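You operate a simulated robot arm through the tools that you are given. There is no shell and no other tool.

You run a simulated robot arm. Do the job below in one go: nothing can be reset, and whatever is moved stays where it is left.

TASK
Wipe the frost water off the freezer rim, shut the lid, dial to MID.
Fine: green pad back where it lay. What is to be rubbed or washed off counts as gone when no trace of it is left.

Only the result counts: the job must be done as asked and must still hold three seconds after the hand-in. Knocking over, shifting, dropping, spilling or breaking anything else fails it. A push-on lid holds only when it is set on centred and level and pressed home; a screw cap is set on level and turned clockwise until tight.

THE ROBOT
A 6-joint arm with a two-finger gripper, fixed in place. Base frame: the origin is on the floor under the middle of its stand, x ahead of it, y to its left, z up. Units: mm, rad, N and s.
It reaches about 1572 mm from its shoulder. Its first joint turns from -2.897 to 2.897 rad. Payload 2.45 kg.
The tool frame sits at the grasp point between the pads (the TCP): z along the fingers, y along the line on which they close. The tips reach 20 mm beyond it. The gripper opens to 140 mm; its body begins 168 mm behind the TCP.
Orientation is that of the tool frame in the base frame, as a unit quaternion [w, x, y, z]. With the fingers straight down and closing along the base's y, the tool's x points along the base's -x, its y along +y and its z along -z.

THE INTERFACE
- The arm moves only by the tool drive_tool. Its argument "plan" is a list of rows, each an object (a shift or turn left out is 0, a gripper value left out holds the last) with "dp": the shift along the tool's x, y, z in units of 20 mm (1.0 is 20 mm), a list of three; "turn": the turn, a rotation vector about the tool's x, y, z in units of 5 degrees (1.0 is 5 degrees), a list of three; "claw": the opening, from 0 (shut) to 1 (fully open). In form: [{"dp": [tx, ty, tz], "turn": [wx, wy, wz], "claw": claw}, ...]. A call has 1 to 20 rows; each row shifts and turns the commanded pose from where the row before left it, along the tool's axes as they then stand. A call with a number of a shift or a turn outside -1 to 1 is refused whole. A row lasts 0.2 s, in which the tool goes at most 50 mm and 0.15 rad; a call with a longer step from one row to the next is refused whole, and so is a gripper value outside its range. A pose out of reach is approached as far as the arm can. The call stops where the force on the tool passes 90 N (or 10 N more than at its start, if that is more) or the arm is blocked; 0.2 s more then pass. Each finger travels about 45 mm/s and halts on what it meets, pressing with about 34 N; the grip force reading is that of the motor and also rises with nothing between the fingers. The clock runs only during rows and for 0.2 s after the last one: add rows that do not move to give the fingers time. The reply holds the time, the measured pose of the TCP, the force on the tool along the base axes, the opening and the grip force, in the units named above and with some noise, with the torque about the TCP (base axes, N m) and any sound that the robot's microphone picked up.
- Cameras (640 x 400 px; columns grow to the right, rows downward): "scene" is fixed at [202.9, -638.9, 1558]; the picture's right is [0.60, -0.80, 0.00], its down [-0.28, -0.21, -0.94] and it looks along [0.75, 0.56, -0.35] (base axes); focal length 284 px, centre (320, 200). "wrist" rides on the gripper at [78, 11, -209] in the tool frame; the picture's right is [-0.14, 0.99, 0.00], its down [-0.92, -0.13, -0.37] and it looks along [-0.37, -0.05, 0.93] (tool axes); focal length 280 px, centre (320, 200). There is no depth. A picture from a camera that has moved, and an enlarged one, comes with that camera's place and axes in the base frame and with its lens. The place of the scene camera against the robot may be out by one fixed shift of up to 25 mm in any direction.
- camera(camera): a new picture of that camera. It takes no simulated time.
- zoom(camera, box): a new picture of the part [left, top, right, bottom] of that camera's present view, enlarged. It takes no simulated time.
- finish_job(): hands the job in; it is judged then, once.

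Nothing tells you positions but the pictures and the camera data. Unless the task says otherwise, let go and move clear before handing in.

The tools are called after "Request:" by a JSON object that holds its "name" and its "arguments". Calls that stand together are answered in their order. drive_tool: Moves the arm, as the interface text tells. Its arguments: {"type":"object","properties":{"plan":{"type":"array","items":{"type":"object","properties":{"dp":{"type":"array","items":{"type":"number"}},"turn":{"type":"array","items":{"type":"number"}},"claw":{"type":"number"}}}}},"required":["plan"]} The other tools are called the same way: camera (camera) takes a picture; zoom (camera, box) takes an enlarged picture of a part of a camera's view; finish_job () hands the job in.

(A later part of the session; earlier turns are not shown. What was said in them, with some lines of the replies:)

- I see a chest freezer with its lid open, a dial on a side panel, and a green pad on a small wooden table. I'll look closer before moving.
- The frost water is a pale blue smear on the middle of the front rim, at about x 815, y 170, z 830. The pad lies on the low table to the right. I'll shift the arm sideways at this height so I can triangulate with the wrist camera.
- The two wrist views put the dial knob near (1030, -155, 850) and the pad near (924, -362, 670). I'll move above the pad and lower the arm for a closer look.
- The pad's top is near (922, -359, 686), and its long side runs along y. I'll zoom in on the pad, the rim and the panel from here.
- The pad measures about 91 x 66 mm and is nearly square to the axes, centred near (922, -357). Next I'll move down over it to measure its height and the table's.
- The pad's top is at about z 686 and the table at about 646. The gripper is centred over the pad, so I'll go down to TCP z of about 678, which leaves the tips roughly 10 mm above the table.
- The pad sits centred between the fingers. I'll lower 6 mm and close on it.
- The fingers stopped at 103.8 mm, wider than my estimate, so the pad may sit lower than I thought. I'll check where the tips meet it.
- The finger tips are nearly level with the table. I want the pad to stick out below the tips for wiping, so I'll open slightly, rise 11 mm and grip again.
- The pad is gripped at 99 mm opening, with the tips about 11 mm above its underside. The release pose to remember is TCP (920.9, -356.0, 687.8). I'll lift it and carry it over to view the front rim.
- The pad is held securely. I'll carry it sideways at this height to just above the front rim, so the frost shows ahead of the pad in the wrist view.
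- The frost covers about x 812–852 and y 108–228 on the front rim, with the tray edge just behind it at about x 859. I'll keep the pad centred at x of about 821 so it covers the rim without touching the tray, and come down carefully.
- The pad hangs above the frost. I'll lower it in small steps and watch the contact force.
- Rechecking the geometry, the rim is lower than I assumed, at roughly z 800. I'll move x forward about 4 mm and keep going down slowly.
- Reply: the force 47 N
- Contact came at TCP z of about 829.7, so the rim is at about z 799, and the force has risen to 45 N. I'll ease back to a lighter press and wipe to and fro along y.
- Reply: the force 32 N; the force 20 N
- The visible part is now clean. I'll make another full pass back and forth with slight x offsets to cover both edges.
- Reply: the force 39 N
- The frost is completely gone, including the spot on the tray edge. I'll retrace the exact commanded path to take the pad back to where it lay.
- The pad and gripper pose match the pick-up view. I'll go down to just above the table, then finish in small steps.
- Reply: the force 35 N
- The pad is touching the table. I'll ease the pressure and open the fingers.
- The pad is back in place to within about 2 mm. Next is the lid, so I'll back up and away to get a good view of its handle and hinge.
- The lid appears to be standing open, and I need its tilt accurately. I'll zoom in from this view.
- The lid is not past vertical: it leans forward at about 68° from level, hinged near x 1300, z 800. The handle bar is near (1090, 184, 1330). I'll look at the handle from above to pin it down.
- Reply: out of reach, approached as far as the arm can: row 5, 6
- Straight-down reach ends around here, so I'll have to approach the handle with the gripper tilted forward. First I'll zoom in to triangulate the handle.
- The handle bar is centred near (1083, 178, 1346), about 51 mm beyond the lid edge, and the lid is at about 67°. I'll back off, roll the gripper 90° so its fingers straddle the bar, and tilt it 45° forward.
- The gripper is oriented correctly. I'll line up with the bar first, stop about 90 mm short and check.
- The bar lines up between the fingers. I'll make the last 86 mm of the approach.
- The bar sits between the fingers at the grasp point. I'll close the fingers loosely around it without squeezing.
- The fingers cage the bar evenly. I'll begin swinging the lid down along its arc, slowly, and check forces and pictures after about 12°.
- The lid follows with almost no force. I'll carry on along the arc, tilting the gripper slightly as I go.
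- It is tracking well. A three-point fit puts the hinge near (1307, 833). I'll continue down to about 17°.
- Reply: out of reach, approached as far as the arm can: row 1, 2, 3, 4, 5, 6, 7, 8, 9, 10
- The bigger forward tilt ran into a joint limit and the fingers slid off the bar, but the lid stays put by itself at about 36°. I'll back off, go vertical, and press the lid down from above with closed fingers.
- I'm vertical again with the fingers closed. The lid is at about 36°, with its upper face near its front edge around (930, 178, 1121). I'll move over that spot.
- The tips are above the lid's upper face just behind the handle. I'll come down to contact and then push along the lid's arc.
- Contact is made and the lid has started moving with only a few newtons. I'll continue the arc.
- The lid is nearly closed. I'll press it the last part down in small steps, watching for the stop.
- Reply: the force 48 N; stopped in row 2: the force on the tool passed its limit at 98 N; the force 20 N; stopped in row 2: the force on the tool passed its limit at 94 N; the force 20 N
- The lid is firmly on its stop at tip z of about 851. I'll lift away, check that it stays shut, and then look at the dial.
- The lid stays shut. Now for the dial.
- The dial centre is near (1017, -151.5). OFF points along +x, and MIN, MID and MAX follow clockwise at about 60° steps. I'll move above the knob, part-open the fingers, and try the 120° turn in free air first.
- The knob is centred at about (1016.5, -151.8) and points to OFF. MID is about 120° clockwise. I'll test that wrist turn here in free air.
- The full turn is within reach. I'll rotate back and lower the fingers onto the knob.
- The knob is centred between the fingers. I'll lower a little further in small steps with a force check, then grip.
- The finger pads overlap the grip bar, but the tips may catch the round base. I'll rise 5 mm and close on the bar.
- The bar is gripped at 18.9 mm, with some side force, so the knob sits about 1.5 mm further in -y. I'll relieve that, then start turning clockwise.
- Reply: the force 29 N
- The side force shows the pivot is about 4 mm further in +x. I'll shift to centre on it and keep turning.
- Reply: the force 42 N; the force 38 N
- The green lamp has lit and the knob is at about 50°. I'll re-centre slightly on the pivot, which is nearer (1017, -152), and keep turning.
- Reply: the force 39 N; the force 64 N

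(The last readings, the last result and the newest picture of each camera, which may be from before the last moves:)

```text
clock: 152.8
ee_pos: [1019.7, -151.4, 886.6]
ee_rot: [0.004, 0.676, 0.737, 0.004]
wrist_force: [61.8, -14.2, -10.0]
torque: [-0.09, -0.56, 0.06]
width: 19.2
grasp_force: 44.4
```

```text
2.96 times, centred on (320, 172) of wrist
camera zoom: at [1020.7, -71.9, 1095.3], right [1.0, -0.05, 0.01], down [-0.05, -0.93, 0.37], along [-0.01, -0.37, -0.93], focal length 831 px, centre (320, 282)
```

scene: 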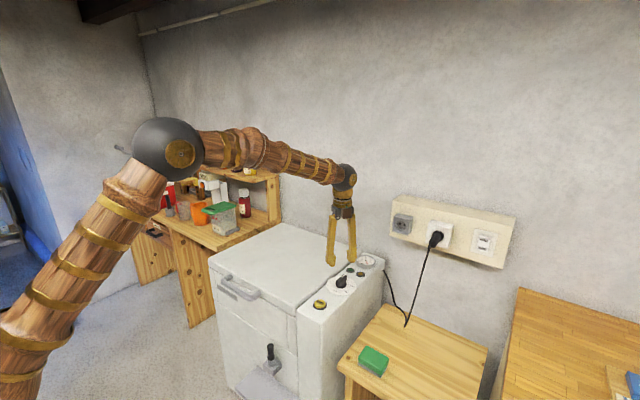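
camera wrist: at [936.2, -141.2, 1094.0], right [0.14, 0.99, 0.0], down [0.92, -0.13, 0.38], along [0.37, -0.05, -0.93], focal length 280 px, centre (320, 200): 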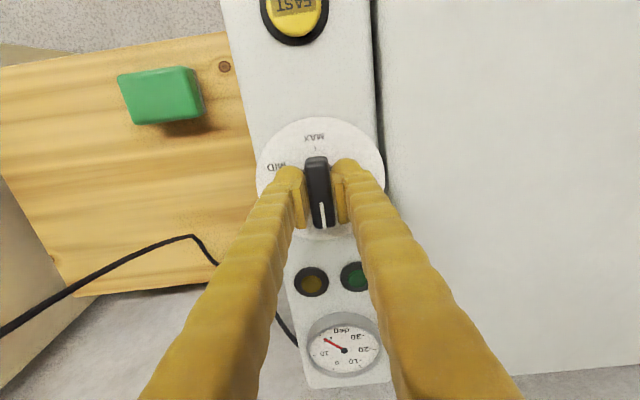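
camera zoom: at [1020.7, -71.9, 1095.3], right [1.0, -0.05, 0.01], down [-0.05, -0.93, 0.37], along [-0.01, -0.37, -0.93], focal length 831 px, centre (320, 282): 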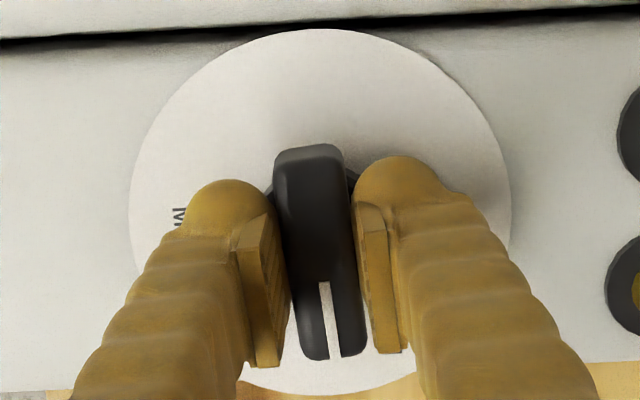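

The measured position shows the true pivot is near (1020, -152.5). I'll shift back to remove the side load and turn the remaining 35°.

Request:
{"name": "drive_tool", "arguments": {"plan": [{"dp": [-0.01, 0.145, 0]}, {"dp": [0, 0, 0]}]}}

Request:
{"name": "drive_tool", "arguments": {"plan": [{"turn": [0, 0, 1]}, {"turn": [0, 0, 1]}, {"turn": [0, 0, 1]}, {"turn": [0, 0, 1]}, {"turn": [0, 0, 1]}, {"dp": [0, 0, 0]}]}}

Request:
{"name": "zoom", "arguments": {"camera": "wrist", "box": [250, 105, 390, 240]}}

Request:
{"name": "zoom", "arguments": {"camera": "scene", "box": [318, 254, 374, 294]}}

```text
clock: 153.4
ee_pos: [1018.6, -150.5, 887.0]
ee_rot: [0.002, 0.676, 0.737, 0.001]
wrist_force: [4.4, -7.0, 6.8]
torque: [-0.11, -0.03, 0.01]
width: 19.0
grasp_force: 43.8
```

```text
clock: 154.8
ee_pos: [1020.3, -150.3, 885.5]
ee_rot: [0.004, 0.819, 0.574, 0.003]
wrist_force: [-14.2, -5.9, 20.0]
torque: [0.01, 0.16, -0.02]
width: 19.1
grasp_force: 44.7
```

```text
2.96 times, centred on (320, 172) of wrist
camera zoom: at [1055.2, -81.0, 1095.6], right [0.88, -0.47, 0.01], down [-0.44, -0.82, 0.37], along [-0.17, -0.33, -0.93], focal length 831 px, centre (320, 282)
```

zoom: 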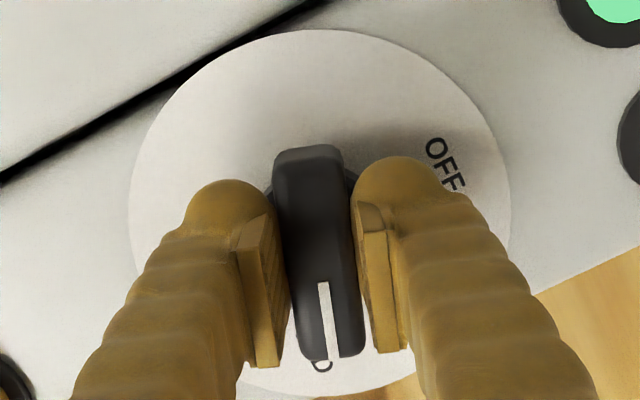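

```text
10.00 times, centred on (346, 274) of scene
camera zoom: at [202.9, -638.9, 1558.0], right [0.6, -0.8, 0.0], down [-0.28, -0.21, -0.94], along [0.75, 0.56, -0.35], focal length 2835 px, centre (60, -540)
```

zoom: 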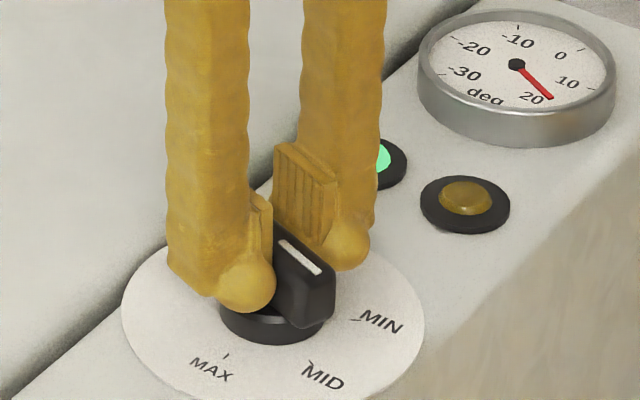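

At 110° now. Two more steps bring it to 120°.

Request:
{"name": "drive_tool", "arguments": {"plan": [{"turn": [0, 0, 1]}, {"turn": [0, 0, 1]}, {"dp": [0, 0, 0]}]}}

Request:
{"name": "zoom", "arguments": {"camera": "scene", "box": [318, 254, 374, 294]}}

Request:
{"name": "zoom", "arguments": {"camera": "wrist", "box": [250, 105, 390, 240]}}

```text
clock: 155.6
ee_pos: [1021.3, -151.2, 885.3]
ee_rot: [0.003, 0.866, 0.499, 0.004]
wrist_force: [2.2, -5.0, 20.5]
torque: [-0.05, -0.02, -0.02]
width: 19.0
grasp_force: 44.4
```

```text
10.00 times, centred on (346, 274) of scene
camera zoom: at [202.9, -638.9, 1558.0], right [0.6, -0.8, 0.0], down [-0.28, -0.21, -0.94], along [0.75, 0.56, -0.35], focal length 2835 px, centre (60, -540)
```

zoom: 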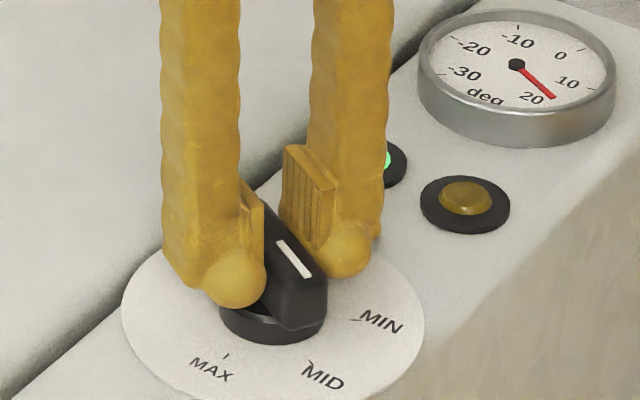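

```text
2.96 times, centred on (320, 172) of wrist
camera zoom: at [1066.6, -88.5, 1095.7], right [0.79, -0.61, 0.01], down [-0.57, -0.73, 0.36], along [-0.22, -0.29, -0.93], focal length 831 px, centre (320, 282)
```

zoom: 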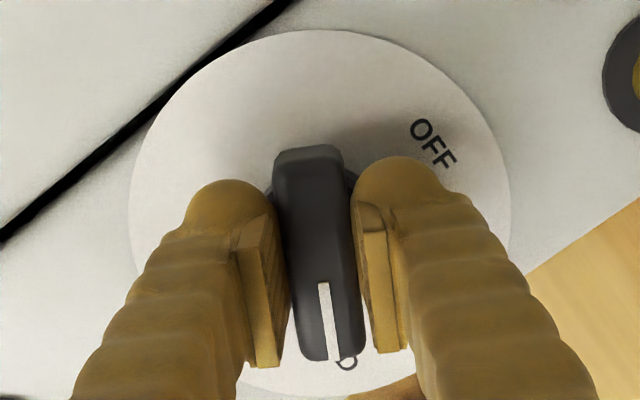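

The knob should now point at MID. I'll open the fingers and rise to check.

Request:
{"name": "drive_tool", "arguments": {"plan": [{"claw": 0.2}, {"claw": 0.3}, {"claw": 0.4}, {"claw": 0.4}, {"claw": 0.4}, {"dp": [0, 0, -0.3]}, {"dp": [0, 0, -0.6]}, {"dp": [0, 0, -1]}, {"dp": [0, 0, -1]}, {"dp": [0, 0, -1]}, {"dp": [0, 0, -1]}, {"dp": [0, 0, 0]}]}}

Request:
{"name": "zoom", "arguments": {"camera": "wrist", "box": [240, 80, 400, 220]}}

Request:
{"name": "zoom", "arguments": {"camera": "scene", "box": [318, 258, 374, 298]}}

```text
clock: 158.2
ee_pos: [1020.3, -151.3, 985.5]
ee_rot: [0.002, 0.866, 0.499, 0.003]
wrist_force: [0.6, -0.5, 0.1]
torque: [0.03, 0.02, 0.02]
width: 56.0
grasp_force: 0.0
```

```text
2.86 times, centred on (320, 150) of wrist
camera zoom: at [1066.4, -88.3, 1194.1], right [0.79, -0.61, 0.01], down [-0.57, -0.73, 0.36], along [-0.22, -0.29, -0.93], focal length 801 px, centre (320, 343)
```

zoom: 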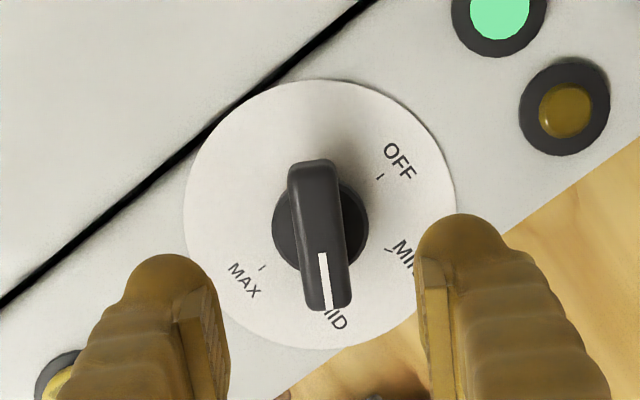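

```text
10.00 times, centred on (346, 278) of scene
camera zoom: at [202.9, -638.9, 1558.0], right [0.6, -0.8, 0.0], down [-0.28, -0.21, -0.94], along [0.75, 0.56, -0.35], focal length 2835 px, centre (60, -580)
```

zoom: 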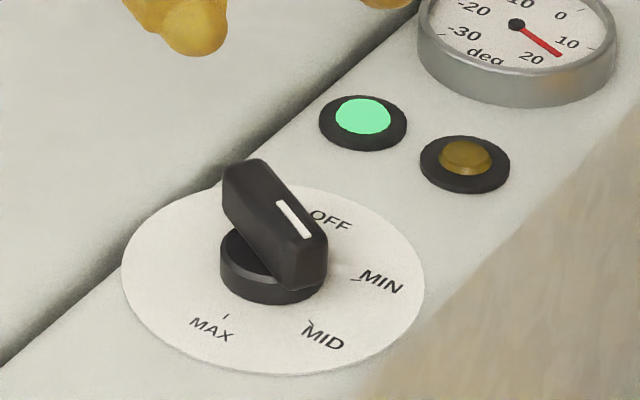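

The pointer lines up with the MID tick and the green lamp is lit. I'll retreat clear of everything and take a last look.

Request:
{"name": "drive_tool", "arguments": {"plan": [{"dp": [0, 0, -1]}, {"dp": [0, 0, -1]}, {"dp": [0, 0, -1]}, {"dp": [0, 0, -1]}, {"dp": [0, 0, -1]}, {"dp": [0, 0, -1]}, {"dp": [0, 0, -1]}, {"dp": [0, 0, -1]}, {"turn": [0, 0, -1]}, {"turn": [0, 0, -1]}, {"turn": [0, 0, -1]}, {"turn": [0, 0, -1]}, {"turn": [0, 0, -1]}, {"turn": [0, 0, -1]}, {"turn": [0, 0, -1]}, {"turn": [0, 0, -1]}, {"turn": [0, 0, -1]}, {"turn": [0, 0, -1]}, {"turn": [0, 0, -1]}, {"turn": [0, 0, -1]}]}}

Request:
{"name": "drive_tool", "arguments": {"plan": [{"turn": [0, 0, -1]}, {"turn": [0, 0, -1]}, {"turn": [0, 0, -1]}, {"turn": [0, 0, -1]}, {"turn": [0, 0, -1]}, {"turn": [0, 0, -1]}, {"turn": [0, 0, -1]}, {"turn": [0, 0, -1]}, {"turn": [0, 0, -1]}, {"turn": [0, 0, -1]}, {"turn": [0, 0, -1]}, {"turn": [0, 0, -1]}, {"dp": [1, 0, 0]}, {"dp": [1, 0, 0]}, {"dp": [1, 0, 0]}, {"dp": [1, 0, 0]}, {"dp": [1, 0, 0]}, {"dp": [1, 0, 0]}, {"dp": [1, 0, 0]}, {"dp": [0, 0, 0]}]}}

Request:
{"name": "camera", "arguments": {"camera": "wrist"}}

Request:
{"name": "camera", "arguments": {"camera": "scene"}}

Request:
{"name": "zoom", "arguments": {"camera": "scene", "box": [200, 220, 400, 345]}}

Request:
{"name": "zoom", "arguments": {"camera": "scene", "box": [330, 300, 490, 400]}}

```text
clock: 162.4
ee_pos: [1018.8, -150.7, 1143.7]
ee_rot: [0.005, 0.499, 0.866, 0.001]
wrist_force: [-0.1, 0.2, 0.3]
torque: [0.03, -0.01, 0.01]
width: 55.9
grasp_force: 0.1
```

```text
clock: 166.6
ee_pos: [878.3, -150.4, 1144.1]
ee_rot: [0.004, 0.0, 1.0, 0.0]
wrist_force: [-0.6, 0.6, 0.0]
torque: [-0.02, 0.01, 0.03]
width: 56.0
grasp_force: 0.0
```

```text
taken
camera wrist: at [798.5, -138.8, 1351.6], right [0.14, 0.99, 0.0], down [0.92, -0.13, 0.38], along [0.37, -0.05, -0.93], focal length 280 px, centre (320, 200)
```

wrist: 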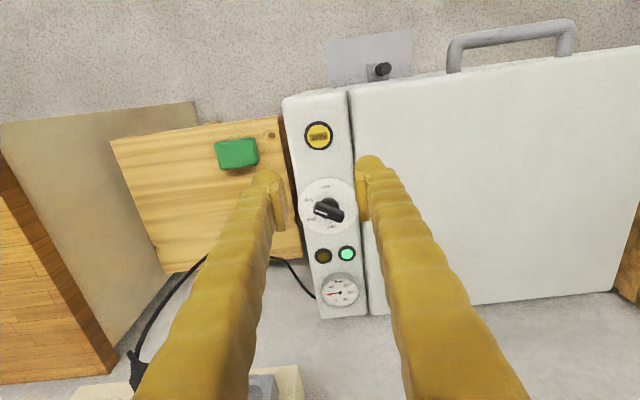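

```text
taken
```

scene: 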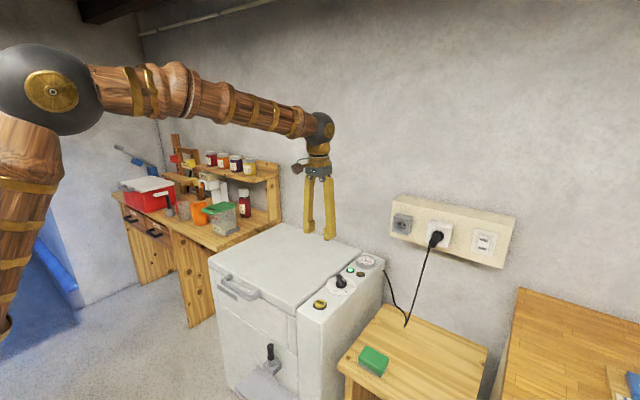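

```text
3.20 times, centred on (300, 282) of scene
camera zoom: at [202.9, -638.9, 1558.0], right [0.6, -0.8, 0.0], down [-0.28, -0.21, -0.94], along [0.75, 0.56, -0.35], focal length 907 px, centre (384, -64)
```

zoom: 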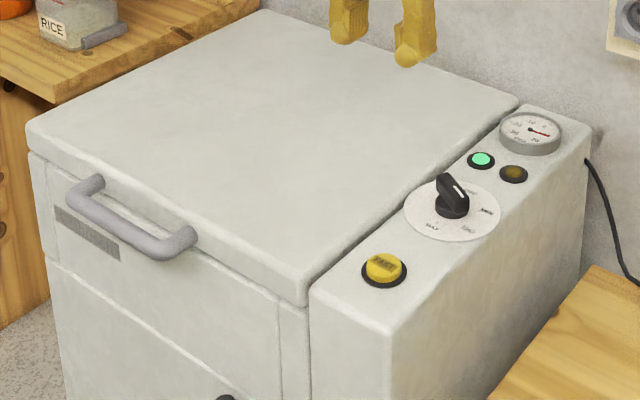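

```text
4.00 times, centred on (410, 350) of scene
camera zoom: at [202.9, -638.9, 1558.0], right [0.6, -0.8, 0.0], down [-0.28, -0.21, -0.94], along [0.75, 0.56, -0.35], focal length 1134 px, centre (-40, -400)
```

zoom: 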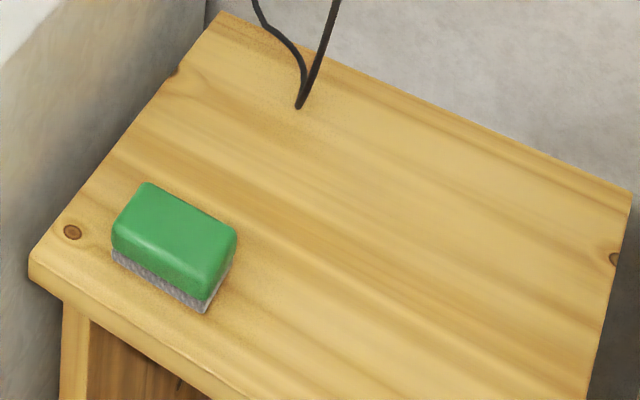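

Request:
{"name": "zoom", "arguments": {"camera": "wrist", "box": [288, 165, 368, 245]}}

Request:
{"name": "zoom", "arguments": {"camera": "scene", "box": [200, 250, 310, 325]}}

```text
5.00 times, centred on (328, 205) of wrist
camera zoom: at [798.5, -138.8, 1351.6], right [0.14, 0.99, 0.0], down [0.92, -0.13, 0.38], along [0.37, -0.05, -0.93], focal length 1402 px, centre (280, 175)
```

zoom: 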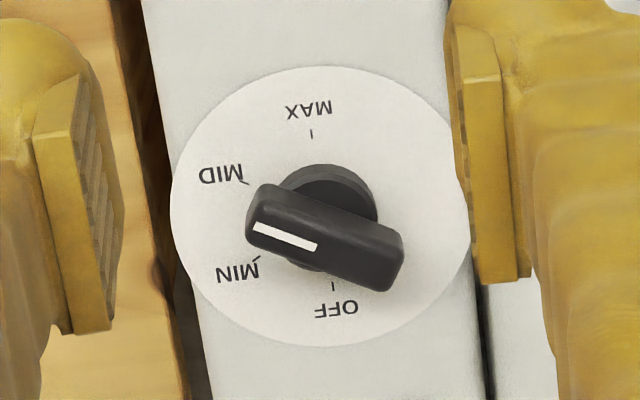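

```text
5.33 times, centred on (255, 288) of scene
camera zoom: at [202.9, -638.9, 1558.0], right [0.6, -0.8, 0.0], down [-0.28, -0.21, -0.94], along [0.75, 0.56, -0.35], focal length 1512 px, centre (667, -267)
```

zoom: 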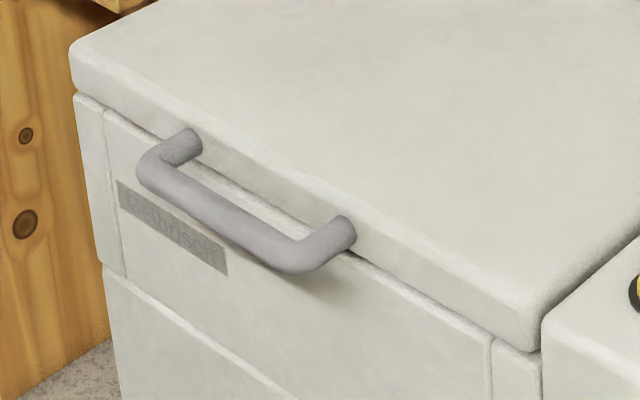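

The rim is wiped clean and the lid is down flush. The dial points to MID with the lamp lit, the pad is back on its table, and the arm is clear, so I'm handing in.

Request:
{"name": "finish_job", "arguments": {}}

```text
The job is handed in.
```

The job is handed in. I don't have the judge's result yet.

- **Rim:** the frost water is gone; close-up pictures after wiping showed no trace, including the small spot that had run onto the tray edge.
- **Lid:** it is shut. I pressed it onto its stop until the force limit cut in (98 N against a 90 N limit), and it stayed shut after I let go.
- **Dial:** it points at the MID mark to within about 2°, and the green lamp came on as I turned it from OFF.
- **Pad:** it is back on the small table, about 2 mm from where it first lay.

While I was swinging the lid down by its handle, the arm hit a joint limit and the fingers slid off. The lid held by itself, so I closed it by pressing from above instead. In the final pictures I saw nothing else moved or knocked over.
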